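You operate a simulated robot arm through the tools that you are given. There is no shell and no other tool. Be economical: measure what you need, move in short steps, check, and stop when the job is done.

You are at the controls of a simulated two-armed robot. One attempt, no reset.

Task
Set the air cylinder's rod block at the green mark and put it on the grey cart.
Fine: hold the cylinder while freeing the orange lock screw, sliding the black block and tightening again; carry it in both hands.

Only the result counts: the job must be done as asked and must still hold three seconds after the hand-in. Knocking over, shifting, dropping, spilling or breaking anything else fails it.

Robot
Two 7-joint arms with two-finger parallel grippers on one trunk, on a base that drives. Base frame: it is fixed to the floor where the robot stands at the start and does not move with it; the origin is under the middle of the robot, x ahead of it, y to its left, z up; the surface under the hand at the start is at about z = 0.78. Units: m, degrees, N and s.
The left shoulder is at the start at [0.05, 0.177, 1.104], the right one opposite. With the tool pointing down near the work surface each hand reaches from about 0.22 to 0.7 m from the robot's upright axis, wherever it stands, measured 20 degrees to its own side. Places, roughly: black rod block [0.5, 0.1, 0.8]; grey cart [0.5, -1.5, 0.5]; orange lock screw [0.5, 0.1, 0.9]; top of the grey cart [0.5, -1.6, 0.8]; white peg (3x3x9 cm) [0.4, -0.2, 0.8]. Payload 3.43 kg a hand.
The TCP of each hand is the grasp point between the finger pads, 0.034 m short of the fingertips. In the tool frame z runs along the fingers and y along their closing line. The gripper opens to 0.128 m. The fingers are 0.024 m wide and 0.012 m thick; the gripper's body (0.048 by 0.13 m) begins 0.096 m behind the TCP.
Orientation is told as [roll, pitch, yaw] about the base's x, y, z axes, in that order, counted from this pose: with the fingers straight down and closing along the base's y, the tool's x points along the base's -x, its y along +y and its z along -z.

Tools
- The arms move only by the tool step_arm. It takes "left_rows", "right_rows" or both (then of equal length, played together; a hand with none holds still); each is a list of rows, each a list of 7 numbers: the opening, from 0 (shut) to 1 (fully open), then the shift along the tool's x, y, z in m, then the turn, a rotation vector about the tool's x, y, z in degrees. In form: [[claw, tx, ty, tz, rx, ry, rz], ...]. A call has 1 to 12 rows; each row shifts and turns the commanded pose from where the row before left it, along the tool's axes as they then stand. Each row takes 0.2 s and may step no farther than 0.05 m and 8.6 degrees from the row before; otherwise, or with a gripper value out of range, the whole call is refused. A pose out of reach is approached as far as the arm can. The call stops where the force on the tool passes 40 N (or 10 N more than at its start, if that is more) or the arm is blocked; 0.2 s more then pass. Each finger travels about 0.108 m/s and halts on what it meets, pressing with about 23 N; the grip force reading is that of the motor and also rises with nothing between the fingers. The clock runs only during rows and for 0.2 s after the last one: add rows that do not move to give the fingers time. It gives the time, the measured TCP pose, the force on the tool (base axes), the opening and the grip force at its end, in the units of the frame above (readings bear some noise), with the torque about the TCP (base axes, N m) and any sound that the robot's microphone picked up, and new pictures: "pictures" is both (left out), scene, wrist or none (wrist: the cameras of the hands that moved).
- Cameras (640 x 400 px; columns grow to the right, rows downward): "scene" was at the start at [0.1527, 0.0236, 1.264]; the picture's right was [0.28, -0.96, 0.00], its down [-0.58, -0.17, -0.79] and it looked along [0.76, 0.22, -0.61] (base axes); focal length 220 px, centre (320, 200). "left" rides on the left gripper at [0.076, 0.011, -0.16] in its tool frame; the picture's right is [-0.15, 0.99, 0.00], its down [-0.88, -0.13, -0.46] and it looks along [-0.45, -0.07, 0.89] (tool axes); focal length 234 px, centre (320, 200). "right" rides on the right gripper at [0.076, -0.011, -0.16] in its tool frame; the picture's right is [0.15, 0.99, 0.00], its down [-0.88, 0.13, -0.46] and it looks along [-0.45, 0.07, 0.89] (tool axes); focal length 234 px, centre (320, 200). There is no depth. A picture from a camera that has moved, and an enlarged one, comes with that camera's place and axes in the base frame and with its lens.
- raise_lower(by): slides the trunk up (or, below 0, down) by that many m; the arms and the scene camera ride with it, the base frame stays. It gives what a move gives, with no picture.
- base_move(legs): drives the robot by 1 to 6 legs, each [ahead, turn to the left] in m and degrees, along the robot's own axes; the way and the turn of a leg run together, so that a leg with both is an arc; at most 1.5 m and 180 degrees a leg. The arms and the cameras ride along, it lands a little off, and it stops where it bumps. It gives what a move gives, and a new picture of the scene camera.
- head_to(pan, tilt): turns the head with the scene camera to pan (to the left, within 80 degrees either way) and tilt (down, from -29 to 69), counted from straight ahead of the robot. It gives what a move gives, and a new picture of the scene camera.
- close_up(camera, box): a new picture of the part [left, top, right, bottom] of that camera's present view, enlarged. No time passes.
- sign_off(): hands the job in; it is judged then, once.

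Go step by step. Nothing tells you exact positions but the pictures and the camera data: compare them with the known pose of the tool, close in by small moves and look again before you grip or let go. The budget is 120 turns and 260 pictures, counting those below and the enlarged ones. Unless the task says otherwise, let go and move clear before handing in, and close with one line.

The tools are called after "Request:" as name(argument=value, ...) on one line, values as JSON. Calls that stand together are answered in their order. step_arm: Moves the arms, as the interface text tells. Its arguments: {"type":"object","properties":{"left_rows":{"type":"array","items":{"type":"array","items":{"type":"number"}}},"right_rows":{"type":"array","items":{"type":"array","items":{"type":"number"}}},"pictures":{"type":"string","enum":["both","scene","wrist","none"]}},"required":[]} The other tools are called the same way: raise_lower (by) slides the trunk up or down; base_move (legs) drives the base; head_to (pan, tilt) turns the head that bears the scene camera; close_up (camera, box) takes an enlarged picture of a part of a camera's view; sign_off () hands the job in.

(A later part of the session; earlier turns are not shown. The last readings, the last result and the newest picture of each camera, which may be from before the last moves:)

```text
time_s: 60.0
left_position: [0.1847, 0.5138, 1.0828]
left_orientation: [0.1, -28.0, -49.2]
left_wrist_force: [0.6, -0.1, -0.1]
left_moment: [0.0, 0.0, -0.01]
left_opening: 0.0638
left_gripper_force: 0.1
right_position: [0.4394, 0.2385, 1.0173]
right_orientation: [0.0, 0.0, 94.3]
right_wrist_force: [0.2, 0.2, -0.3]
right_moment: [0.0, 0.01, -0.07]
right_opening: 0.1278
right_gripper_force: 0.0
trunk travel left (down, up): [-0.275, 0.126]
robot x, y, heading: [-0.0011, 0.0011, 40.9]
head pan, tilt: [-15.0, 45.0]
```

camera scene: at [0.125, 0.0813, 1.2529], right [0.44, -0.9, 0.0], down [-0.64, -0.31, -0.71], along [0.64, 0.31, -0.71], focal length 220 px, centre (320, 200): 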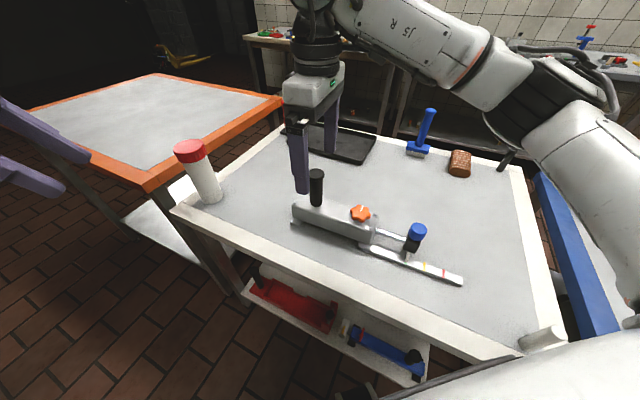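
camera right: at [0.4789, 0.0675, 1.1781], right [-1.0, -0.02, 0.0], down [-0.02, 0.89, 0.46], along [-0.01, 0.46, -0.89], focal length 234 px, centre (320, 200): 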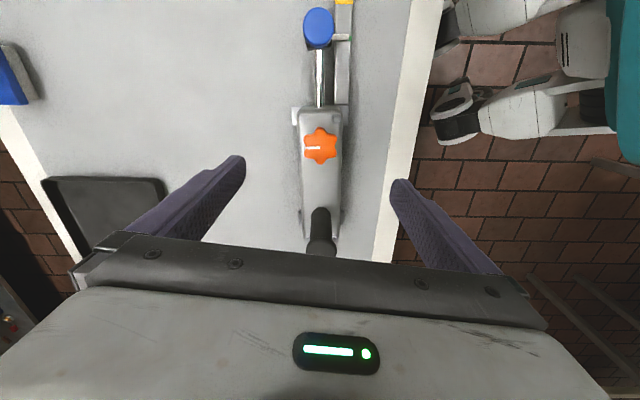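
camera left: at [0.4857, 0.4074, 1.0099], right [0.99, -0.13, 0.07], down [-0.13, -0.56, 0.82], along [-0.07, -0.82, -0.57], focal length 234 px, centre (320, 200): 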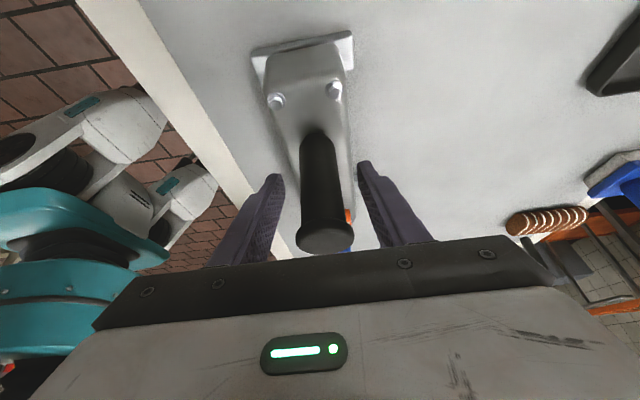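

Now I move the right hand over the knob end of the body and look.

Request:
step_arm(right_rows=[[1, 0.0337, -0.0108, 0, 0, 0, 0], [1, 0.0337, -0.0108, 0.01, 0, 0, 0], [1, 0.0337, -0.0108, 0.025, 0, 0, 0], [1, 0, 0, 0.025, 0, 0, 3]], pictures="both")

```text
time_s: 61.0
left_position: [0.1848, 0.5132, 1.0843]
left_orientation: [0.1, -28.0, -49.0]
left_wrist_force: [0.5, -0.2, -1.0]
left_moment: [0.01, 0.02, 0.03]
left_opening: 0.0641
left_gripper_force: 0.1
right_position: [0.4664, 0.1656, 0.9743]
right_orientation: [0.0, -0.1, 91.3]
right_wrist_force: [-0.1, 0.2, -0.1]
right_moment: [0.04, 0.01, -0.02]
right_opening: 0.128
right_gripper_force: 0.0
right hand out of reach, approached as far as the arm can: row 3
trunk travel left (down, up): [-0.275, 0.126]
robot x, y, heading: [0.0, 0.0013, 41.0]
head pan, tilt: [-15.0, 45.0]
camera scene: at [0.1258, 0.0807, 1.2529], right [0.44, -0.9, 0.0], down [-0.64, -0.31, -0.71], along [0.64, 0.31, -0.71], focal length 220 px, centre (320, 200)
camera right: at [0.479, 0.0891, 1.1362], right [-0.99, -0.17, 0.0], down [-0.15, 0.88, 0.46], along [-0.08, 0.45, -0.89], focal length 234 px, centre (320, 200)
```

scene: 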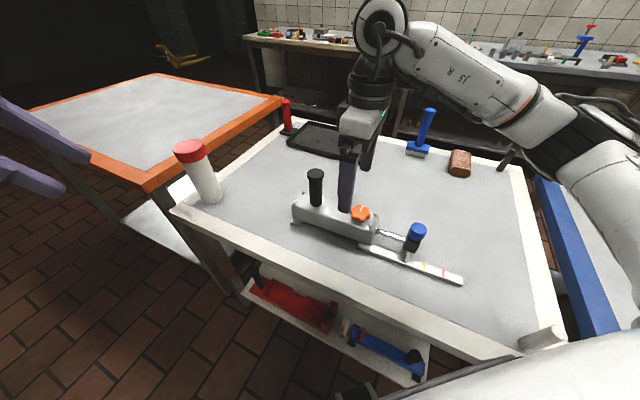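
right: 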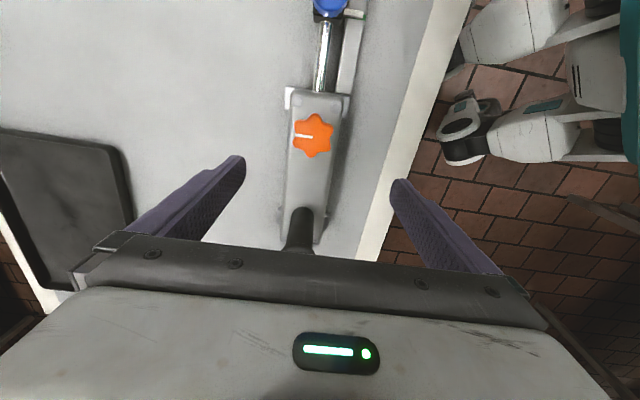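

I finish the shift towards the knob end at yaw 91.

Request:
step_arm(right_rows=[[1, 0.013, -0.006, 0, 0, 0, 0], [1, 0.013, -0.006, 0, 0, 0, 0], [1, 0, 0, 0, 0, 0, 0]], pictures="wrist")

```text
time_s: 61.8
left_position: [0.1856, 0.5134, 1.084]
left_orientation: [0.0, -28.0, -49.0]
left_wrist_force: [0.3, 0.0, -0.6]
left_moment: [-0.02, 0.01, 0.01]
left_opening: 0.0641
left_gripper_force: 0.0
right_position: [0.4794, 0.1384, 0.976]
right_orientation: [0.0, 0.0, 91.3]
right_wrist_force: [-0.3, -0.2, 0.6]
right_moment: [0.0, 0.0, -0.03]
right_opening: 0.128
right_gripper_force: 0.1
trunk travel left (down, up): [-0.275, 0.126]
robot x, y, heading: [-0.0012, 0.005, 41.1]
head pan, tilt: [-15.0, 45.0]
camera right: at [0.4927, 0.0641, 1.1364], right [-0.99, -0.17, 0.0], down [-0.15, 0.88, 0.46], along [-0.08, 0.45, -0.89], focal length 234 px, centre (320, 200)
```

right: 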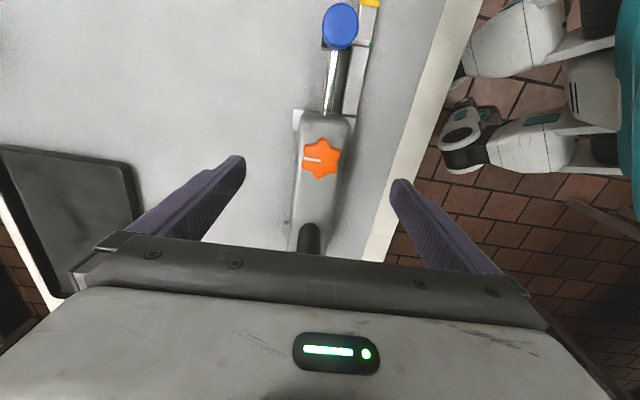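

Centred on the body. I descend to straddle it.

Request:
step_arm(right_rows=[[1, 0, 0, 0.045, 0, 0, 0], [1, 0, 0, 0.045, 0, 0, 0], [1, 0, 0, 0.035, 0, 0, 0], [1, 0, 0, 0.013, 0, 0, 0], [1, 0, 0, 0, 0, 0, 0]], pictures="both")

Request:
close_up(camera="scene", box=[280, 150, 440, 270])

```text
time_s: 63.0
left_position: [0.1841, 0.5136, 1.0834]
left_orientation: [0.1, -27.9, -49.1]
left_wrist_force: [0.2, 0.4, -0.2]
left_moment: [0.03, 0.01, 0.0]
left_opening: 0.0641
left_gripper_force: 0.1
right_position: [0.4795, 0.1408, 0.8375]
right_orientation: [0.0, 0.0, 91.4]
right_wrist_force: [0.3, -0.5, -0.5]
right_moment: [0.01, -0.02, 0.02]
right_opening: 0.1279
right_gripper_force: 0.1
trunk travel left (down, up): [-0.275, 0.126]
robot x, y, heading: [0.0022, -0.0014, 40.9]
head pan, tilt: [-15.0, 45.0]
camera scene: at [0.1255, 0.0809, 1.2529], right [0.44, -0.9, 0.0], down [-0.64, -0.31, -0.71], along [0.64, 0.31, -0.71], focal length 220 px, centre (320, 200)
camera right: at [0.4911, 0.0661, 0.9977], right [-0.99, -0.17, 0.0], down [-0.15, 0.88, 0.46], along [-0.08, 0.45, -0.89], focal length 234 px, centre (320, 200)
```

scene: 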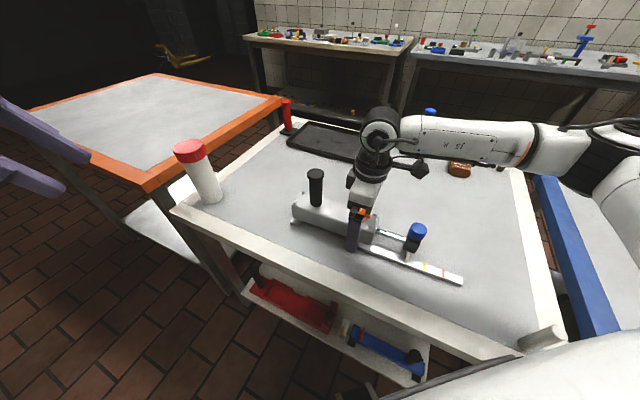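
right: 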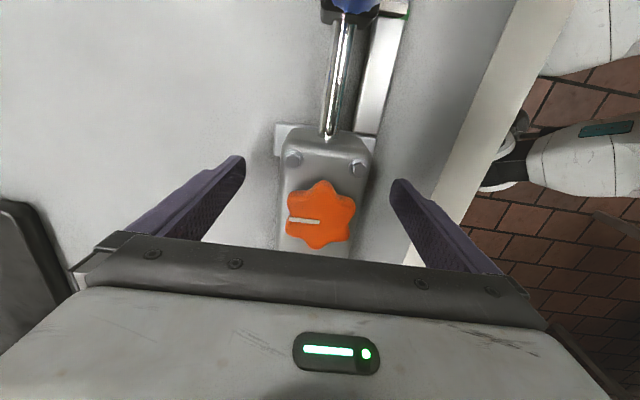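

```text
3.33 times, centred on (360, 210) of scene
camera zoom: at [0.1255, 0.0809, 1.2529], right [0.44, -0.9, 0.0], down [-0.64, -0.31, -0.71], along [0.64, 0.31, -0.71], focal length 733 px, centre (187, 167)
```

zoom: 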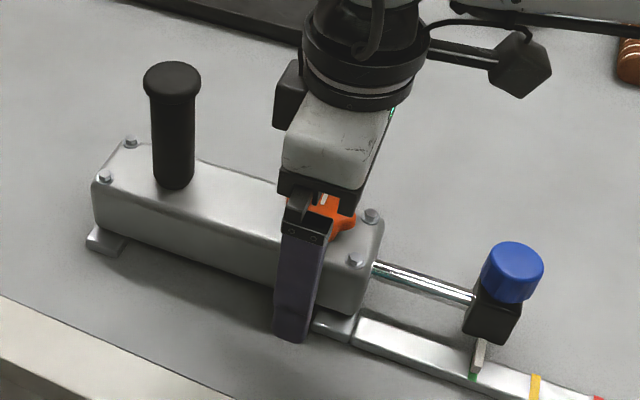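

Straddled cleanly. I close the right hand on the body.

Request:
step_arm(right_rows=[[0.7, 0, 0, 0, 0, 0, 0], [0.5, 0, 0, 0, 0, 0, 0], [0.2, 0, 0, 0, 0, 0, 0], [0, 0, 0, 0, 0, 0, 0], [0, 0, 0, 0, 0, 0, 0]], pictures="wrist")

Request:
close_up(camera="scene", box=[280, 150, 480, 300])

```text
time_s: 64.2
left_position: [0.1845, 0.5144, 1.0841]
left_orientation: [0.1, -28.0, -49.0]
left_wrist_force: [0.3, -0.1, 0.7]
left_moment: [-0.01, 0.01, 0.0]
left_opening: 0.0641
left_gripper_force: 0.1
right_position: [0.4793, 0.1417, 0.8376]
right_orientation: [0.0, 0.0, 91.4]
right_wrist_force: [-1.8, 0.5, -0.6]
right_moment: [0.14, 0.0, 0.2]
right_opening: 0.064
right_gripper_force: 23.2
trunk travel left (down, up): [-0.275, 0.126]
robot x, y, heading: [0.0008, 0.0003, 41.1]
head pan, tilt: [-15.0, 45.0]
camera right: at [0.4909, 0.0662, 0.9978], right [-0.99, -0.17, 0.0], down [-0.15, 0.88, 0.46], along [-0.08, 0.45, -0.89], focal length 234 px, centre (320, 200)
```

right: 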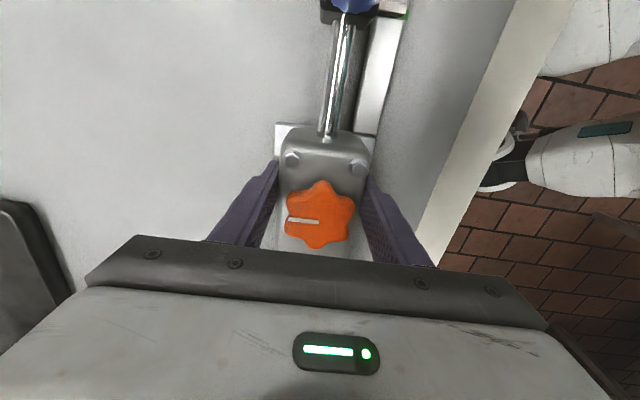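

```text
2.67 times, centred on (380, 225) of scene
camera zoom: at [0.1253, 0.0809, 1.2529], right [0.44, -0.9, 0.0], down [-0.64, -0.31, -0.71], along [0.64, 0.31, -0.71], focal length 587 px, centre (160, 133)
```

zoom: 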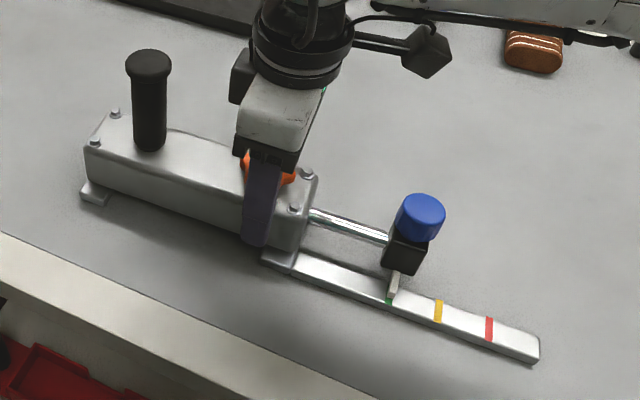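

The body is held at 64 mm. Now I bring the left hand back above the post.

Request:
step_arm(left_rows=[[0.6, -0.0359, 0.0062, 0.0221, 0, 0, 0], [0.6, -0.0359, 0.0062, 0.0221, 0, 0, 0], [0.6, -0.0359, 0.0062, 0.0221, 0, 0, 0], [0.6, -0.0359, 0.0062, 0.0221, 0, 0, 0], [0.6, -0.0359, 0.0062, 0.0221, 0, 0, 0], [0.6, -0.0359, 0.0062, 0.0221, 0, 0, 0], [0.6, -0.0359, 0.0062, 0.0221, 0, 0, 0], [0.6, -0.0359, 0.0062, 0.0221, 0, 0, 0], [0.6, -0.0359, 0.0062, 0.0221, 0, 0, 0]], pictures="both")

```text
time_s: 66.2
left_position: [0.3263, 0.3454, 1.0496]
left_orientation: [0.1, -27.9, -49.0]
left_wrist_force: [-0.7, 0.9, 0.2]
left_moment: [-0.03, -0.01, -0.01]
left_opening: 0.0767
left_gripper_force: 0.1
left hand out of reach, approached as far as the arm can: row 5, 6, 7, 8, 9
right_position: [0.4796, 0.1415, 0.8385]
right_orientation: [0.0, 0.0, 91.3]
right_wrist_force: [2.7, -0.9, -1.0]
right_moment: [0.02, -0.03, -0.2]
right_opening: 0.064
right_gripper_force: 23.0
trunk travel left (down, up): [-0.275, 0.126]
robot x, y, heading: [-0.0033, 0.0012, 41.0]
head pan, tilt: [-15.0, 45.0]
camera scene: at [0.1257, 0.0809, 1.2529], right [0.44, -0.9, 0.0], down [-0.64, -0.31, -0.71], along [0.64, 0.31, -0.71], focal length 220 px, centre (320, 200)
camera left: at [0.2404, 0.4602, 1.1555], right [0.83, 0.55, 0.07], down [0.27, -0.51, 0.82], along [0.49, -0.66, -0.58], focal length 234 px, centre (320, 200)
```

scene: 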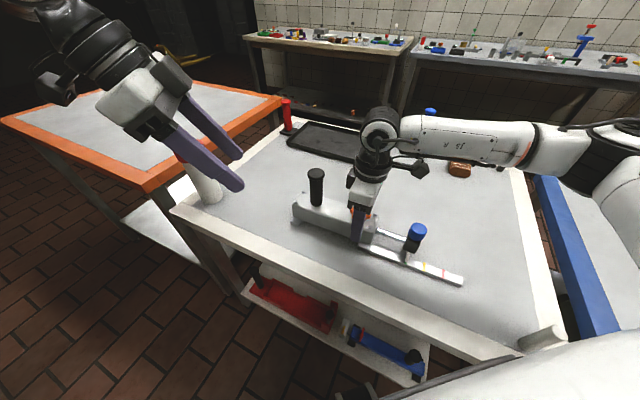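
left: 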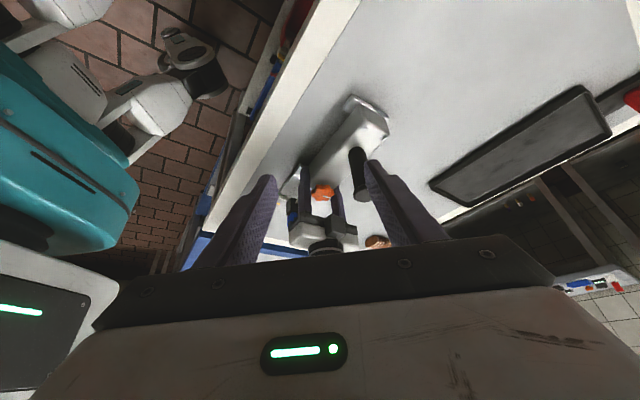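

The left hand hits a reach limit in this orientation. I rotate it about the vertical to yaw -27, which is easier across the midline.

Request:
step_arm(left_rows=[[0.6, 0, 0, 0, -3.44, 0, -6.47], [0.6, 0, 0, 0, -3.44, 0, -6.47], [0.6, 0, 0, 0, -3.44, 0, -6.47], [0.6, 0, 0, 0, 0, 0, 0]], pictures="none")

```text
time_s: 67.2
left_position: [0.3242, 0.3455, 1.0509]
left_orientation: [0.1, -28.0, -27.0]
left_wrist_force: [-0.8, -0.2, 0.2]
left_moment: [0.0, -0.03, -0.01]
left_opening: 0.0768
left_gripper_force: 0.0
right_position: [0.4791, 0.1399, 0.8365]
right_orientation: [0.0, 0.0, 91.2]
right_wrist_force: [2.7, -2.0, -0.6]
right_moment: [0.17, -0.3, -0.07]
right_opening: 0.0638
right_gripper_force: 23.0
trunk travel left (down, up): [-0.275, 0.126]
robot x, y, heading: [-0.0027, -0.0028, 41.1]
head pan, tilt: [-15.0, 45.0]
```

Now I approach above the post.

Request:
step_arm(left_rows=[[0.6, -0.0365, -0.0008, 0.0225, 0, 0, 0], [0.6, -0.0365, -0.0008, 0.0225, 0, 0, 0], [0.6, -0.0365, -0.0008, 0.0225, 0, 0, 0], [0.6, -0.0365, -0.0008, 0.0225, 0, 0, 0]], pictures="both")

```text
time_s: 68.2
left_position: [0.3442, 0.3372, 1.0486]
left_orientation: [0.0, -28.2, -27.0]
left_wrist_force: [0.3, -0.2, 0.3]
left_moment: [-0.01, 0.0, -0.01]
left_opening: 0.0767
left_gripper_force: 0.2
left hand out of reach, approached as far as the arm can: row 1, 2, 3, 4
right_position: [0.4794, 0.1431, 0.8364]
right_orientation: [-0.1, 0.0, 91.3]
right_wrist_force: [-1.2, 1.3, 0.3]
right_moment: [0.02, -0.32, 0.02]
right_opening: 0.064
right_gripper_force: 22.8
trunk travel left (down, up): [-0.275, 0.126]
robot x, y, heading: [0.0018, -0.0028, 41.1]
head pan, tilt: [-15.0, 45.0]
camera scene: at [0.1254, 0.0812, 1.2528], right [0.44, -0.9, 0.0], down [-0.64, -0.31, -0.71], along [0.64, 0.31, -0.71], focal length 220 px, centre (320, 200)
camera left: at [0.2211, 0.4117, 1.1541], right [0.56, 0.82, 0.07], down [0.44, -0.37, 0.82], along [0.7, -0.43, -0.57], focal length 234 px, centre (320, 200)
```

scene: 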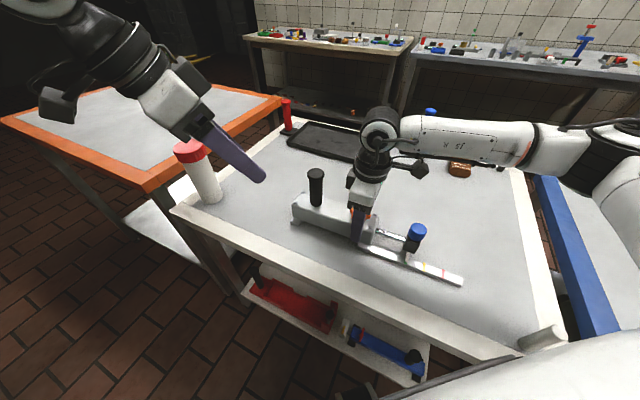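
left: 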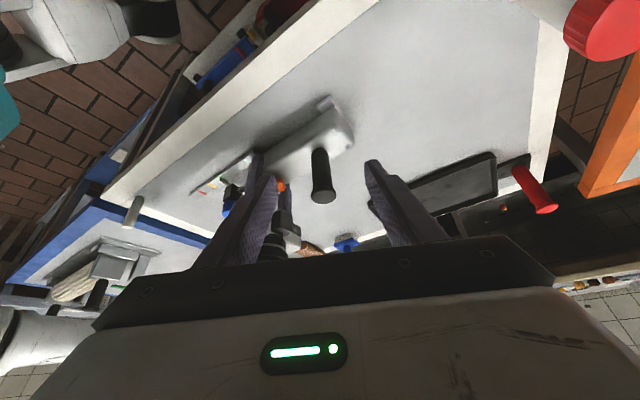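

The lean seems to limit reach here. I straighten the left hand to vertical and retry.

Request:
step_arm(left_rows=[[0.6, 0, 0, 0, 0, 7, 0], [0.6, 0, 0, 0, 0, 7, 0], [0.6, 0, 0, 0, 0, 7, 0], [0.6, 0, 0, 0, 0, 7, 0], [0.6, -0.03, 0, 0, 0, 0, 0], [0.6, -0.03, 0, 0, 0, 0, 0], [0.6, -0.03, 0, 0, 0, 0, 0]], pictures="none")

```text
time_s: 69.8
left_position: [0.3411, 0.3355, 1.0543]
left_orientation: [0.2, -28.2, -27.1]
left_wrist_force: [0.5, -0.2, 0.2]
left_moment: [0.01, 0.03, -0.03]
left_opening: 0.0765
left_gripper_force: 0.1
left hand out of reach, approached as far as the arm can: row 1, 2, 3, 4, 5, 6, 7
right_position: [0.4796, 0.1418, 0.8381]
right_orientation: [-0.1, 0.1, 91.3]
right_wrist_force: [-1.7, 1.0, 0.7]
right_moment: [0.56, -0.02, 0.2]
right_opening: 0.0638
right_gripper_force: 23.0
trunk travel left (down, up): [-0.275, 0.126]
robot x, y, heading: [0.0006, -0.0002, 41.0]
head pan, tilt: [-15.0, 45.0]
```

It's stuck at the limit, so I back off, straighten, and look.

Request:
step_arm(left_rows=[[0.6, 0.03, 0, -0.03, 0, 0, 0], [0.6, 0.03, 0, -0.03, 0, 0, 0], [0.6, 0, 0, 0, 0, 7, 0], [0.6, 0, 0, 0, 0, 7, 0], [0.6, 0, 0, 0, 0, 7, 0], [0.6, 0, 0, 0, 0, 7, 0]], pictures="scene")

```text
time_s: 71.2
left_position: [0.2353, 0.391, 1.0693]
left_orientation: [0.1, -0.3, -26.7]
left_wrist_force: [-0.1, 0.2, 0.5]
left_moment: [-0.01, 0.01, 0.01]
left_opening: 0.0768
left_gripper_force: 0.1
left hand out of reach, approached as far as the arm can: row 5, 6
right_position: [0.4793, 0.1422, 0.8368]
right_orientation: [0.0, 0.1, 91.3]
right_wrist_force: [2.1, 0.5, 0.4]
right_moment: [-0.57, 0.24, 0.02]
right_opening: 0.0639
right_gripper_force: 22.8
trunk travel left (down, up): [-0.275, 0.126]
robot x, y, heading: [-0.0014, -0.0018, 40.9]
head pan, tilt: [-15.0, 45.0]
camera scene: at [0.1257, 0.0811, 1.2529], right [0.44, -0.9, 0.0], down [-0.64, -0.31, -0.71], along [0.64, 0.31, -0.71], focal length 220 px, centre (320, 200)
```

scene: 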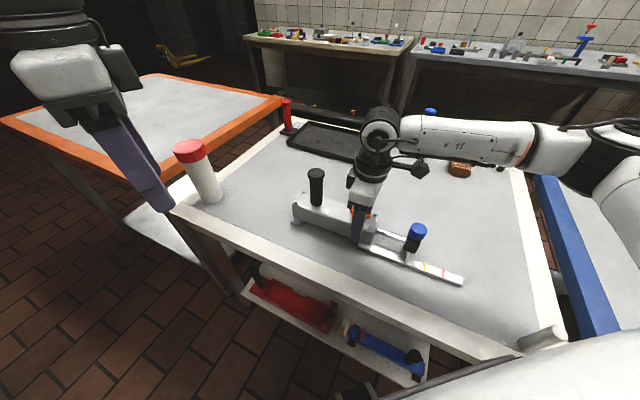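

Vertical now. I approach the post again at height 1.07.

Request:
step_arm(left_rows=[[0.6, -0.0452, -0.001, 0, 0, 0, 0], [0.6, -0.0452, -0.001, 0, 0, 0, 0], [0.6, -0.0452, -0.001, 0, 0, 0, 0], [0.6, -0.0452, -0.001, 0, 0, 0, 0], [0.6, -0.0452, -0.001, 0, 0, 0, 0], [0.6, -0.0452, 0, 0, 0, 0, 0]], pictures="scene")

```text
time_s: 72.5
left_position: [0.2409, 0.3945, 1.0503]
left_orientation: [0.0, -0.2, -27.0]
left_wrist_force: [0.5, 0.1, -1.0]
left_moment: [-0.01, -0.03, -0.02]
left_opening: 0.0769
left_gripper_force: 0.0
left hand out of reach, approached as far as the arm can: row 1, 2, 3, 4, 5, 6
right_position: [0.4793, 0.1413, 0.8372]
right_orientation: [0.1, 0.0, 91.3]
right_wrist_force: [0.7, 0.0, -1.3]
right_moment: [-0.05, -0.42, -0.13]
right_opening: 0.0638
right_gripper_force: 22.8
trunk travel left (down, up): [-0.275, 0.126]
robot x, y, heading: [-0.0009, -0.0015, 41.1]
head pan, tilt: [-15.0, 45.0]
camera scene: at [0.1255, 0.0809, 1.2529], right [0.44, -0.9, 0.0], down [-0.64, -0.31, -0.71], along [0.64, 0.31, -0.71], focal length 220 px, centre (320, 200)
```

scene: 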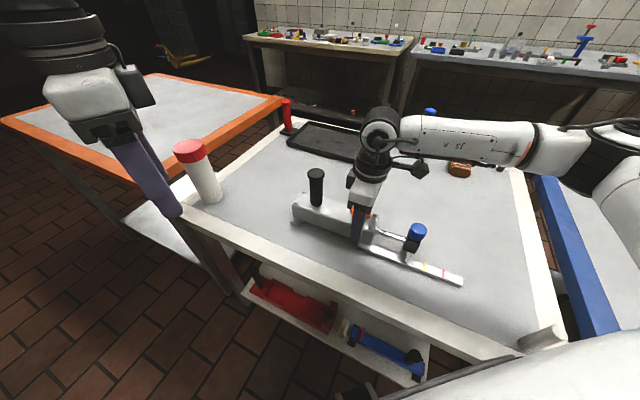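

The yaw limit binds again. I rotate the left hand to base yaw 0 with a 21 degree lean towards -x, then approach.

Request:
step_arm(left_rows=[[0.6, 0, 0, -0.01, 0, 0, -6.75], [0.6, 0, 0, -0.01, 0, 0, -6.75], [0.6, 0, 0, 0, 0, 0, -6.75], [0.6, 0, 0, 0, 0, 0, -6.75], [0.6, 0, 0, 0, 0, -7, 0], [0.6, 0, 0, 0, 0, -7, 0], [0.6, 0, 0, 0, 0, -7, 0]], pictures="none")

Request:
step_arm(left_rows=[[0.6, -0.0358, -0.0217, 0.0155, 0, 0, 0], [0.6, -0.0358, -0.0217, 0.0155, 0, 0, 0], [0.6, -0.0358, -0.0217, 0.0155, 0, 0, 0], [0.6, -0.0358, -0.0217, 0.0155, 0, 0, 0], [0.6, -0.0358, -0.0217, 0.0155, 0, 0, 0]], pictures="both")

```text
time_s: 74.2
left_position: [0.2393, 0.4005, 1.0718]
left_orientation: [-0.1, -21.2, 0.0]
left_wrist_force: [0.4, -0.2, -0.9]
left_moment: [0.01, 0.01, 0.0]
left_opening: 0.0767
left_gripper_force: 0.1
left hand out of reach, approached as far as the arm can: row 1, 2
right_position: [0.48, 0.1417, 0.8372]
right_orientation: [0.0, -0.1, 91.3]
right_wrist_force: [-0.9, -0.4, -0.4]
right_moment: [-0.12, -0.43, -0.3]
right_opening: 0.0639
right_gripper_force: 22.7
trunk travel left (down, up): [-0.275, 0.126]
robot x, y, heading: [0.0028, -0.002, 41.0]
head pan, tilt: [-15.0, 45.0]
```

```text
time_s: 75.3
left_position: [0.3114, 0.3614, 1.0642]
left_orientation: [0.0, -21.2, 0.0]
left_wrist_force: [0.1, 0.3, -0.1]
left_moment: [-0.02, -0.01, 0.01]
left_opening: 0.077
left_gripper_force: 0.0
left hand out of reach, approached as far as the arm can: row 2, 3, 4, 5
right_position: [0.48, 0.1415, 0.8371]
right_orientation: [0.1, -0.1, 91.3]
right_wrist_force: [-0.3, -0.3, 0.1]
right_moment: [0.59, -0.27, -0.12]
right_opening: 0.0641
right_gripper_force: 23.1
trunk travel left (down, up): [-0.275, 0.126]
robot x, y, heading: [0.0007, 0.0034, 40.8]
head pan, tilt: [-15.0, 45.0]
camera scene: at [0.1256, 0.0808, 1.2529], right [0.44, -0.9, 0.0], down [-0.64, -0.31, -0.71], along [0.64, 0.31, -0.71], focal length 220 px, centre (320, 200)
camera left: at [0.1834, 0.3716, 1.1856], right [0.14, 0.99, 0.05], down [0.66, -0.13, 0.74], along [0.74, -0.07, -0.67], focal length 234 px, centre (320, 200)
```

scene: 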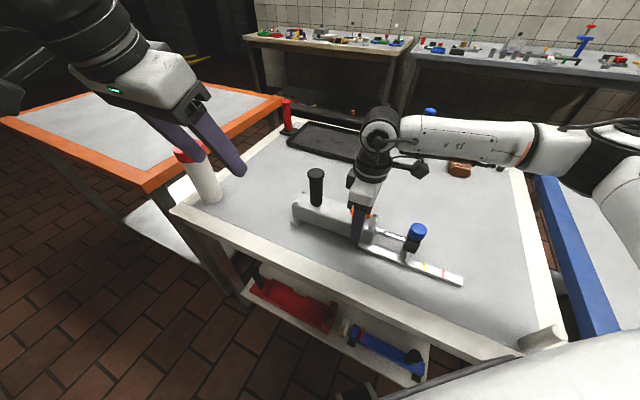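
left: 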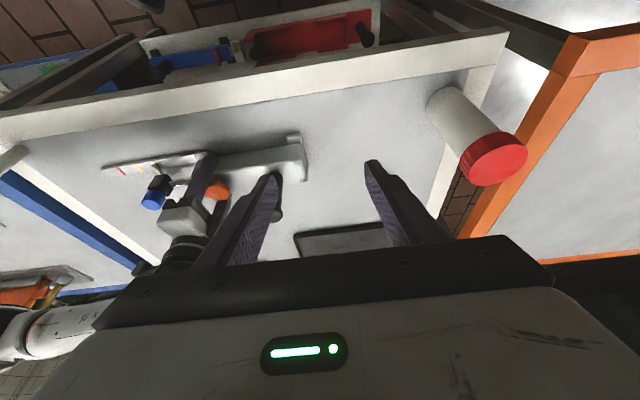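

Still limited with this posture. I go back to a natural wrist, vertical and with no yaw relative to the robot, and check reach from there.

Request:
step_arm(left_rows=[[0.6, 0.03, 0, -0.01, 0, 0, 0], [0.6, 0, 0, 0, 0, 7, 0], [0.6, 0, 0, 0, 0, 7, 0], [0.6, 0, 0, 0, 0, 7, 0], [0.6, 0, 0, 0, 0, 0, -8.2], [0.6, 0, 0, 0, 0, 0, -8.2], [0.6, 0, 0, 0, 0, 0, -8.2], [0.6, 0, 0, 0, 0, 0, -8.2], [0.6, 0, 0, 0, 0, 0, -8.2]], pictures="none")

```text
time_s: 77.3
left_position: [0.2795, 0.3598, 1.0636]
left_orientation: [-9.5, -10.7, 42.0]
left_wrist_force: [0.5, -1.2, 0.7]
left_moment: [0.01, -0.02, -0.02]
left_opening: 0.0768
left_gripper_force: 0.0
left hand out of reach, approached as far as the arm can: row 3, 4
right_position: [0.479, 0.1408, 0.8374]
right_orientation: [0.0, -0.2, 91.3]
right_wrist_force: [-3.0, -1.6, -1.0]
right_moment: [0.17, -0.25, 0.19]
right_opening: 0.0642
right_gripper_force: 22.7
trunk travel left (down, up): [-0.275, 0.126]
robot x, y, heading: [-0.0005, 0.0002, 41.0]
head pan, tilt: [-15.0, 45.0]
```

Request:
step_arm(left_rows=[[0.6, 0, 0, 0, -4.75, 5.35, 0], [0.6, 0, 0, 0, -4.75, 5.35, 0], [0.6, -0.0163, -0.0402, 0, 0, 0, 0], [0.6, -0.0163, -0.0402, 0, 0, 0, 0], [0.6, -0.0163, -0.0402, 0, 0, 0, 0], [0.6, -0.0163, -0.0402, 0, 0, 0, 0]], pictures="scene")

```text
time_s: 78.8
left_position: [0.2514, 0.4147, 1.0815]
left_orientation: [-2.3, -2.8, 41.1]
left_wrist_force: [0.5, -0.1, 0.3]
left_moment: [-0.02, 0.0, 0.0]
left_opening: 0.0768
left_gripper_force: 0.1
left hand out of reach, approached as far as the arm can: row 1, 2, 3, 4, 5, 6
right_position: [0.4793, 0.1405, 0.8378]
right_orientation: [-0.1, -0.1, 91.3]
right_wrist_force: [1.2, 1.5, -0.1]
right_moment: [0.02, -0.3, -0.3]
right_opening: 0.064
right_gripper_force: 23.1
trunk travel left (down, up): [-0.275, 0.126]
robot x, y, heading: [-0.0004, -0.0001, 40.7]
head pan, tilt: [-15.0, 45.0]
camera scene: at [0.1258, 0.081, 1.2528], right [0.44, -0.9, 0.0], down [-0.64, -0.31, -0.71], along [0.64, 0.31, -0.71], focal length 220 px, centre (320, 200)
```

scene: 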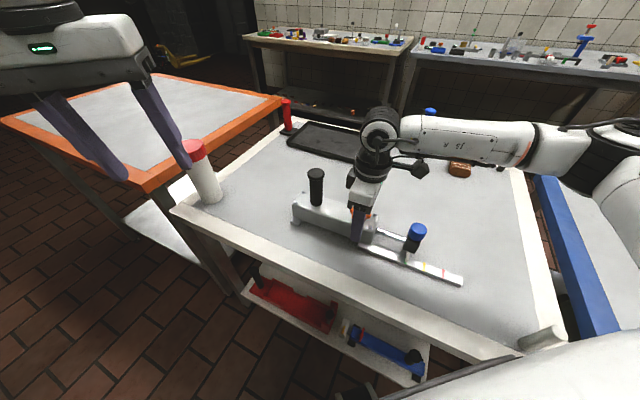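

The reach seems limited while the wrist is above the shoulder. I go lower first, to z of about 0.985, then move sideways.

Request:
step_arm(left_rows=[[0.6, 0, 0, 0.032, -2.3, 2.8, 0], [0.6, 0, 0, 0.032, 0, 0, 0], [0.6, 0, 0, 0.032, 0, 0, 0], [0.6, -0.0117, -0.0433, 0, 0, 0, 0], [0.6, -0.0117, -0.0433, 0, 0, 0, 0], [0.6, -0.0117, -0.0433, 0, 0, 0, 0]], pictures="scene")

```text
time_s: 80.2
left_position: [0.2461, 0.3845, 0.9851]
left_orientation: [0.0, 0.1, 41.1]
left_wrist_force: [0.2, -0.1, 0.2]
left_moment: [-0.01, 0.01, 0.02]
left_opening: 0.0767
left_gripper_force: 0.0
left hand out of reach, approached as far as the arm can: row 1, 4, 5, 6
right_position: [0.4795, 0.1421, 0.837]
right_orientation: [0.0, 0.0, 91.3]
right_wrist_force: [1.4, 0.2, 0.1]
right_moment: [-0.58, -0.02, 0.16]
right_opening: 0.0639
right_gripper_force: 23.0
trunk travel left (down, up): [-0.275, 0.126]
robot x, y, heading: [0.0011, 0.0001, 40.9]
head pan, tilt: [-15.0, 45.0]
camera scene: at [0.1255, 0.081, 1.2529], right [0.44, -0.9, 0.0], down [-0.64, -0.31, -0.71], along [0.64, 0.31, -0.71], focal length 220 px, centre (320, 200)
```

scene: 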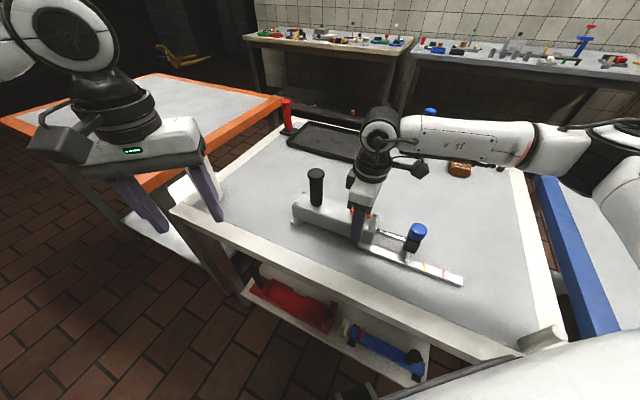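

The left arm cannot cross far enough from here. I'll release the right hand, raise both, and shift the base about 20 cm towards -y while keeping the heading, so both hands can reach.

Request:
step_arm(right_rows=[[0.8, 0, 0, 0, 0, 0, 0], [1, 0, 0, 0, 0, 0, 0], [1, 0, 0, 0, 0, 0, 0], [1, 0, 0, -0.045, 0, 0, 0], [1, 0, 0, -0.045, 0, 0, 0], [1, 0, 0, -0.045, 0, 0, 0], [1, 0, 0, -0.045, 0, 0, 0], [1, 0, 0, -0.04, 0, 0, 0]], left_rows=[[0.6, 0, 0, 0, 0, 0, 0], [0.6, 0, 0, 0, 0, 0, 0], [0.6, 0, 0, 0, 0, 0, 0], [0.6, 0, 0.01, -0.03, 0, 0, 0], [0.6, 0, 0.01, -0.03, 0, 0, 0], [0.6, 0, 0.01, -0.03, 0, 0, 0], [0.6, 0, 0, 0, 0, 0, 0], [0.6, 0, 0, 0, 0, 0, 0]], pictures="scene")

```text
time_s: 82.0
left_position: [0.2266, 0.4054, 1.0749]
left_orientation: [0.1, 0.1, 40.9]
left_wrist_force: [0.0, 0.1, 0.2]
left_moment: [0.01, 0.0, 0.01]
left_opening: 0.077
left_gripper_force: 0.0
right_position: [0.4789, 0.1388, 1.0578]
right_orientation: [0.0, 0.0, 91.2]
right_wrist_force: [0.5, 0.2, 0.5]
right_moment: [-0.01, -0.01, 0.03]
right_opening: 0.1282
right_gripper_force: 0.1
trunk travel left (down, up): [-0.275, 0.126]
robot x, y, heading: [-0.0018, 0.0026, 40.8]
head pan, tilt: [-15.0, 45.0]
camera scene: at [0.1249, 0.0808, 1.2529], right [0.44, -0.9, 0.0], down [-0.64, -0.31, -0.71], along [0.64, 0.31, -0.71], focal length 220 px, centre (320, 200)
```

scene: 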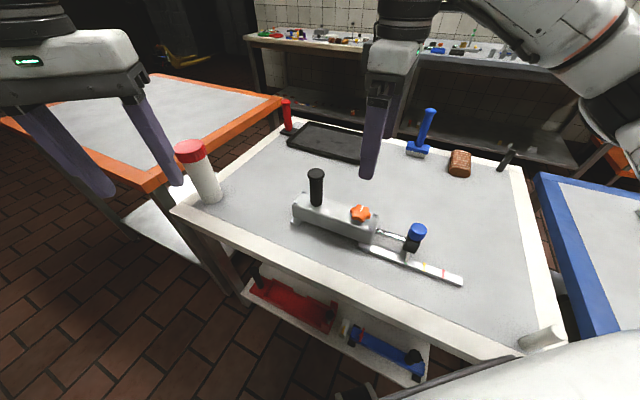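

Request:
base_move(legs=[[0, 63], [-0.206, 0], [0, -63]])

```text
time_s: 89.1
left_position: [0.281, 0.2012, 1.0726]
left_orientation: [0.1, 0.1, 40.0]
left_wrist_force: [0.7, 0.6, 1.2]
left_moment: [0.0, -0.01, 0.0]
left_opening: 0.0769
left_gripper_force: 0.1
right_position: [0.528, -0.0702, 1.0579]
right_orientation: [0.0, 0.1, 90.2]
right_wrist_force: [0.6, 0.8, 0.7]
right_moment: [-0.03, -0.02, -0.02]
right_opening: 0.1279
right_gripper_force: 0.0
trunk travel left (down, up): [-0.275, 0.126]
robot x, y, heading: [0.0471, -0.2031, 40.0]
head pan, tilt: [-15.0, 45.0]
camera scene: at [0.174, -0.1221, 1.2529], right [0.42, -0.91, 0.0], down [-0.64, -0.3, -0.71], along [0.64, 0.3, -0.71], focal length 220 px, centre (320, 200)
```

scene: 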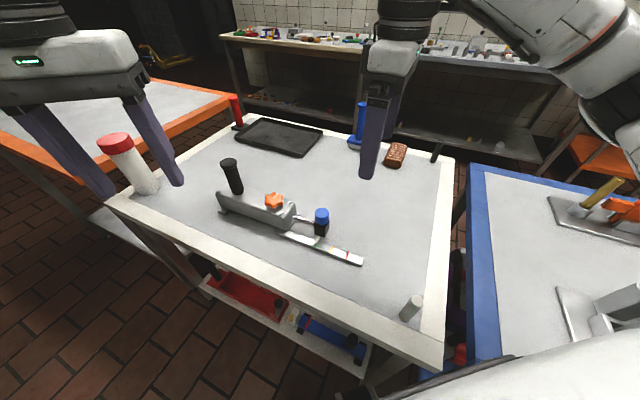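

The base is well placed. I turn the left hand to base yaw -20 and lean it 28 degrees.

Request:
step_arm(left_rows=[[0.6, 0, 0, 0, 0, 0, 7.5], [0.6, 0, 0, 0, 0, 0, 7.5], [0.6, 0, 0, 0, 0, 0, 7.5], [0.6, 0, 0, 0, 0, 0, 7.5], [0.6, 0, 0, 0, 0, 0, 7.5], [0.6, 0, 0, 0, 0, 0, 7.5], [0.6, 0, 0, 0, 0, 0, 7.5], [0.6, 0, 0, 0, 0, 0, 7.5], [0.6, 0, 0, 0, 0, -7, 0], [0.6, 0, 0, 0, 0, -7, 0], [0.6, 0, 0, 0, 0, -7, 0], [0.6, 0, 0, 0, 0, -7, 0]], pictures="none")

```text
time_s: 91.7
left_position: [0.2801, 0.2018, 1.074]
left_orientation: [0.1, -28.0, -19.9]
left_wrist_force: [0.6, -0.7, -1.0]
left_moment: [-0.03, 0.0, -0.01]
left_opening: 0.0769
left_gripper_force: 0.0
right_position: [0.528, -0.0693, 1.0579]
right_orientation: [-0.1, 0.0, 90.1]
right_wrist_force: [0.6, -0.2, 0.6]
right_moment: [-0.01, -0.04, -0.01]
right_opening: 0.128
right_gripper_force: 0.0
trunk travel left (down, up): [-0.275, 0.126]
robot x, y, heading: [0.0487, -0.2027, 39.7]
head pan, tilt: [-15.0, 45.0]
```

Request:
step_arm(left_rows=[[0.6, -0.0235, 0.0252, 0.0247, 0, 0, 0], [0.6, -0.0235, 0.0252, 0.0247, 0, 0, 0], [0.6, -0.0235, 0.0252, 0.0247, 0, 0, 0], [0.6, -0.0235, 0.0252, 0.0247, 0, 0, 0], [0.6, -0.0235, 0.0252, 0.0247, 0, 0, 0]], pictures="both")

```text
time_s: 92.9
left_position: [0.4255, 0.2622, 1.0197]
left_orientation: [0.0, -28.0, -19.8]
left_wrist_force: [-0.8, -0.4, -0.5]
left_moment: [-0.03, -0.01, -0.01]
left_opening: 0.0769
left_gripper_force: 0.1
left hand out of reach, approached as far as the arm can: row 4, 5
right_position: [0.5282, -0.0699, 1.0566]
right_orientation: [-0.1, 0.0, 90.2]
right_wrist_force: [0.3, 0.1, -0.8]
right_moment: [0.03, 0.02, 0.0]
right_opening: 0.1281
right_gripper_force: 0.0
trunk travel left (down, up): [-0.275, 0.126]
robot x, y, heading: [0.047, -0.1996, 39.7]
head pan, tilt: [-15.0, 45.0]
camera scene: at [0.1741, -0.1221, 1.2529], right [0.42, -0.91, 0.0], down [-0.64, -0.3, -0.71], along [0.64, 0.3, -0.71], focal length 220 px, centre (320, 200)
camera left: at [0.2965, 0.3205, 1.1257], right [0.46, 0.89, 0.07], down [0.49, -0.31, 0.82], along [0.74, -0.34, -0.57], focal length 234 px, centre (320, 200)
```

scene: 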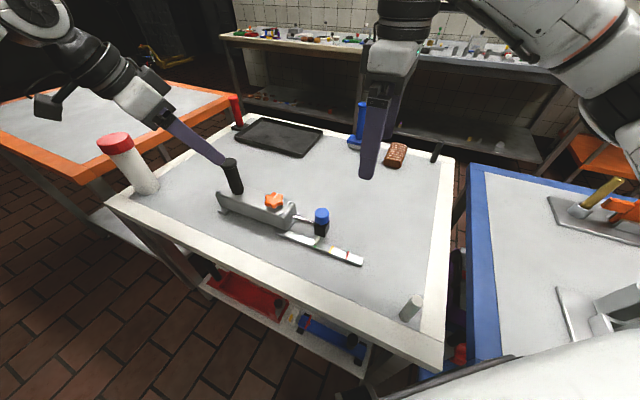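
left: 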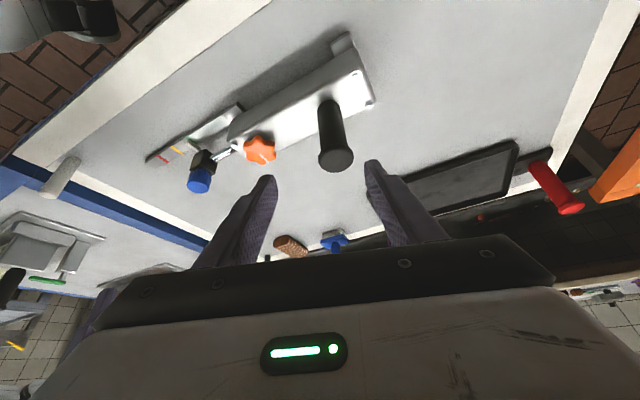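

Close. Approaching along the leaning finger axis brings the hand both lower and forward, so I try that.

Request:
step_arm(left_rows=[[0.6, 0, 0.007, 0.03, 0, 0, 0], [0.6, 0, 0.007, 0.03, 0, 0, 0], [0.6, 0, 0.006, 0.02, 0, 0, 0]], pictures="wrist")

Request:
close_up(camera="scene", box=[100, 60, 360, 270])

```text
time_s: 93.7
left_position: [0.4241, 0.2661, 0.9516]
left_orientation: [0.0, -28.0, -19.9]
left_wrist_force: [-0.9, -0.2, 0.0]
left_moment: [0.03, 0.0, 0.0]
left_opening: 0.0769
left_gripper_force: 0.0
left hand out of reach, approached as far as the arm can: row 1, 2, 3
right_position: [0.528, -0.0699, 1.0575]
right_orientation: [0.1, -0.1, 90.3]
right_wrist_force: [-0.1, 0.1, -0.1]
right_moment: [0.02, -0.02, 0.01]
right_opening: 0.1282
right_gripper_force: 0.0
trunk travel left (down, up): [-0.275, 0.126]
robot x, y, heading: [0.0473, -0.1967, 40.1]
head pan, tilt: [-15.0, 45.0]
camera left: at [0.2938, 0.3247, 1.0581], right [0.46, 0.89, 0.07], down [0.49, -0.31, 0.82], along [0.74, -0.34, -0.57], focal length 234 px, centre (320, 200)
```

left: 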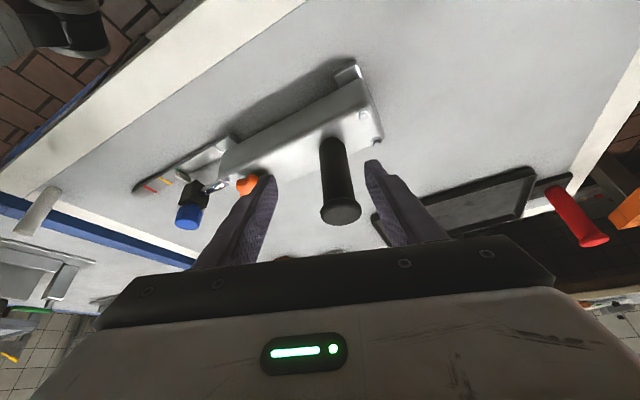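

```text
1.90 times, centred on (230, 165) of scene
camera zoom: at [0.1739, -0.1219, 1.2529], right [0.42, -0.91, 0.0], down [-0.64, -0.3, -0.71], along [0.64, 0.3, -0.71], focal length 419 px, centre (491, 267)
```

zoom: 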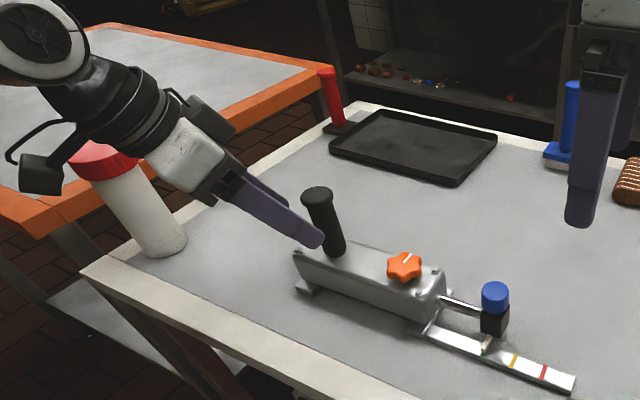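

The yaw limit still binds. I rotate the leaning hand about the vertical by +30, to base yaw 10.

Request:
step_arm(left_rows=[[0.6, 0, 0, -0.02, -3.5, 0, -6.6], [0.6, 0, 0, 0, -3.5, 0, -6.6], [0.6, 0, 0, 0, -3.5, 0, -6.6], [0.6, 0, 0, 0, -3.5, 0, -6.6], [0.6, 0, 0, 0, 0, 0, 0]], pictures="none")

```text
time_s: 94.9
left_position: [0.4148, 0.2709, 0.9699]
left_orientation: [0.1, -27.9, 9.9]
left_wrist_force: [1.0, -0.6, 1.3]
left_moment: [0.02, -0.01, 0.02]
left_opening: 0.0768
left_gripper_force: 0.1
right_position: [0.5292, -0.0694, 1.0569]
right_orientation: [0.0, 0.0, 90.2]
right_wrist_force: [0.4, 0.9, -0.2]
right_moment: [0.01, 0.01, 0.02]
right_opening: 0.1281
right_gripper_force: 0.0
trunk travel left (down, up): [-0.275, 0.126]
robot x, y, heading: [0.0464, -0.1993, 39.8]
head pan, tilt: [-15.0, 45.0]
```

Request:
step_arm(left_rows=[[0.6, -0.0148, -0.0054, 0.0135, 0, 0, 0], [0.6, -0.0148, -0.0054, 0.0135, 0, 0, 0], [0.6, -0.0148, -0.0054, 0.0135, 0, 0, 0], [0.6, 0, 0, 0, 0, 0, 0]], pictures="wrist")

Request:
close_up(camera="scene", box=[100, 60, 360, 270])

```text
time_s: 95.9
left_position: [0.4263, 0.2694, 0.9664]
left_orientation: [0.1, -27.9, 10.0]
left_wrist_force: [0.4, 0.3, 0.4]
left_moment: [0.04, 0.02, 0.02]
left_opening: 0.0767
left_gripper_force: 0.0
left hand out of reach, approached as far as the arm can: row 1, 2, 3
right_position: [0.528, -0.07, 1.0576]
right_orientation: [0.0, 0.1, 90.2]
right_wrist_force: [0.7, -1.3, 0.3]
right_moment: [0.03, 0.02, 0.02]
right_opening: 0.1278
right_gripper_force: 0.1
trunk travel left (down, up): [-0.275, 0.126]
robot x, y, heading: [0.049, -0.2016, 39.7]
head pan, tilt: [-15.0, 45.0]
camera left: at [0.285, 0.2559, 1.0724], right [-0.04, 1.0, 0.07], down [0.58, -0.03, 0.81], along [0.81, 0.08, -0.58], focal length 234 px, centre (320, 200)
```

left: 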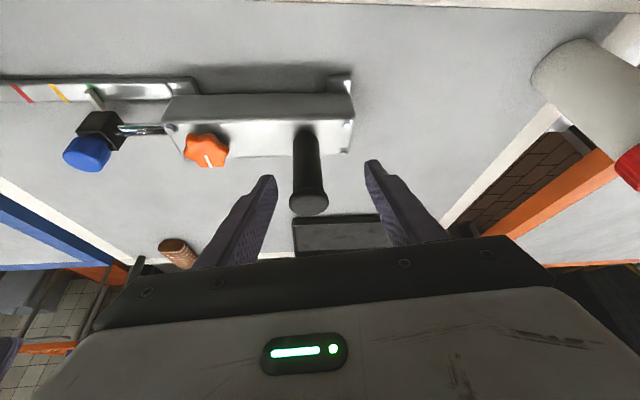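

```text
1.90 times, centred on (230, 165) of scene
camera zoom: at [0.1739, -0.122, 1.2529], right [0.42, -0.91, 0.0], down [-0.64, -0.3, -0.71], along [0.64, 0.3, -0.71], focal length 419 px, centre (491, 267)
```

zoom: 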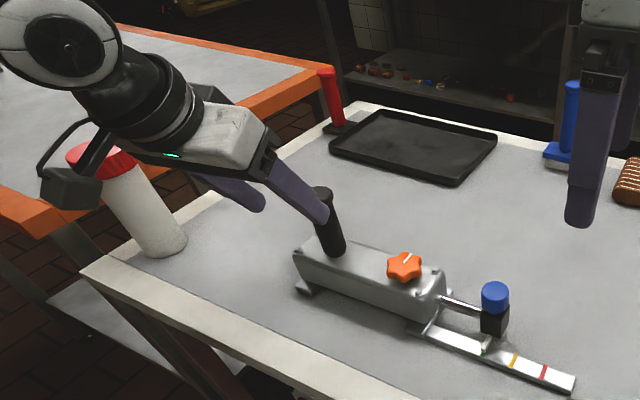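

The left wrist seems limited to about 20 degrees to its own side. Leaning further, to about 50 degrees with base yaw -20, should bring the grasp point to the post, so I rotate back and lean more.

Request:
step_arm(left_rows=[[0.6, 0.02, 0, -0.03, 0, 0, 0], [0.6, 0, 0, 0, 3.5, 0, 6.6], [0.6, 0, 0, 0, 3.5, 0, 6.6], [0.6, 0, 0, 0, 3.5, 0, 6.6], [0.6, 0, 0, 0, 3.5, 0, 6.6], [0.6, 0, 0, 0, 0, -7.4, 0], [0.6, 0, 0, 0, 0, -7.4, 0], [0.6, 0, 0, 0, 0, -7.4, 0], [0.6, 0, 0, 0, 0, 0, 0]], pictures="scene")

```text
time_s: 97.9
left_position: [0.3956, 0.2616, 0.9845]
left_orientation: [0.0, -50.1, -20.0]
left_wrist_force: [-0.4, -0.4, -0.7]
left_moment: [0.02, -0.04, -0.03]
left_opening: 0.0767
left_gripper_force: 0.0
right_position: [0.528, -0.0698, 1.0585]
right_orientation: [-0.1, 0.0, 90.2]
right_wrist_force: [-0.2, 0.4, 0.5]
right_moment: [-0.02, 0.01, 0.03]
right_opening: 0.1281
right_gripper_force: 0.1
trunk travel left (down, up): [-0.275, 0.126]
robot x, y, heading: [0.0468, -0.2008, 40.3]
head pan, tilt: [-15.0, 45.0]
camera scene: at [0.174, -0.1221, 1.2529], right [0.42, -0.91, 0.0], down [-0.64, -0.3, -0.71], along [0.64, 0.3, -0.71], focal length 220 px, centre (320, 200)
```

scene: 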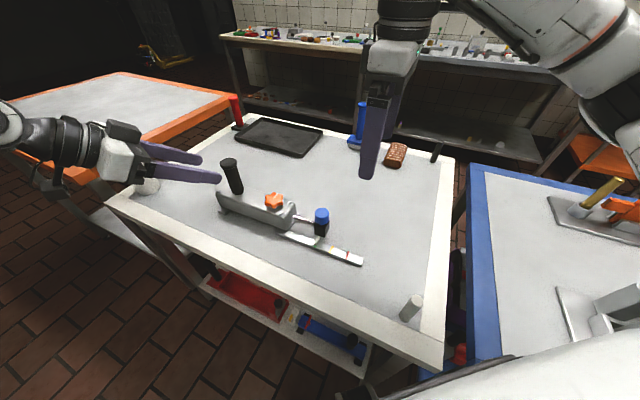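

Reachable. I shift sideways, then go forward along the fingers to straddle the post.

Request:
step_arm(left_rows=[[0.6, 0.006, 0.0304, 0, 0, 0, 0], [0.6, 0, 0, 0.034, 0, 0, 0], [0.6, 0, 0, 0.034, 0, 0, 0], [0.6, 0, 0, 0, 0, 0, 0]], pictures="wrist")

Request:
close_up(camera="scene", box=[100, 60, 360, 270])

```text
time_s: 98.9
left_position: [0.4489, 0.2747, 0.9362]
left_orientation: [0.0, -50.0, -20.0]
left_wrist_force: [-0.3, 0.0, -0.1]
left_moment: [0.01, 0.01, 0.01]
left_opening: 0.0767
left_gripper_force: 0.0
right_position: [0.5285, -0.0697, 1.0571]
right_orientation: [0.0, 0.0, 90.2]
right_wrist_force: [0.1, 0.1, 0.6]
right_moment: [0.01, 0.0, -0.01]
right_opening: 0.128
right_gripper_force: 0.1
trunk travel left (down, up): [-0.275, 0.126]
robot x, y, heading: [0.0478, -0.2009, 40.1]
head pan, tilt: [-15.0, 45.0]
camera left: at [0.292, 0.3438, 0.9811], right [0.42, 0.9, 0.11], down [0.16, -0.2, 0.97], along [0.89, -0.39, -0.23], focal length 234 px, centre (320, 200)
```

left: 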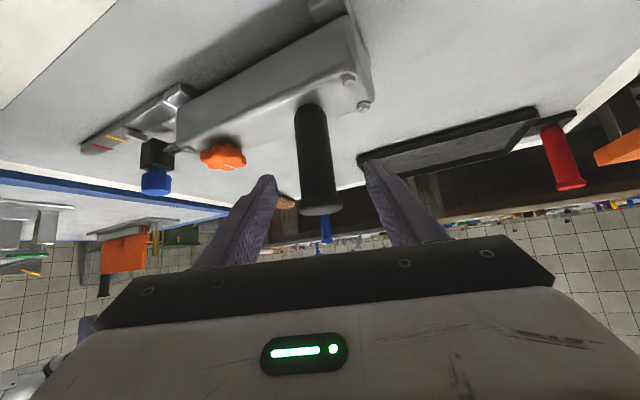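

```text
1.90 times, centred on (230, 165) of scene
camera zoom: at [0.1737, -0.1219, 1.2529], right [0.42, -0.91, 0.0], down [-0.64, -0.3, -0.71], along [0.64, 0.3, -0.71], focal length 419 px, centre (491, 267)
```

zoom: 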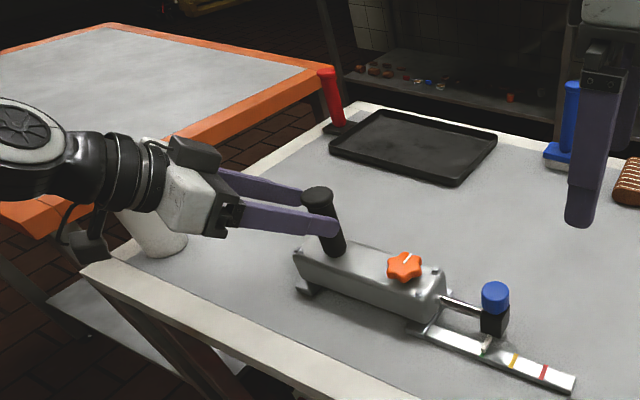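

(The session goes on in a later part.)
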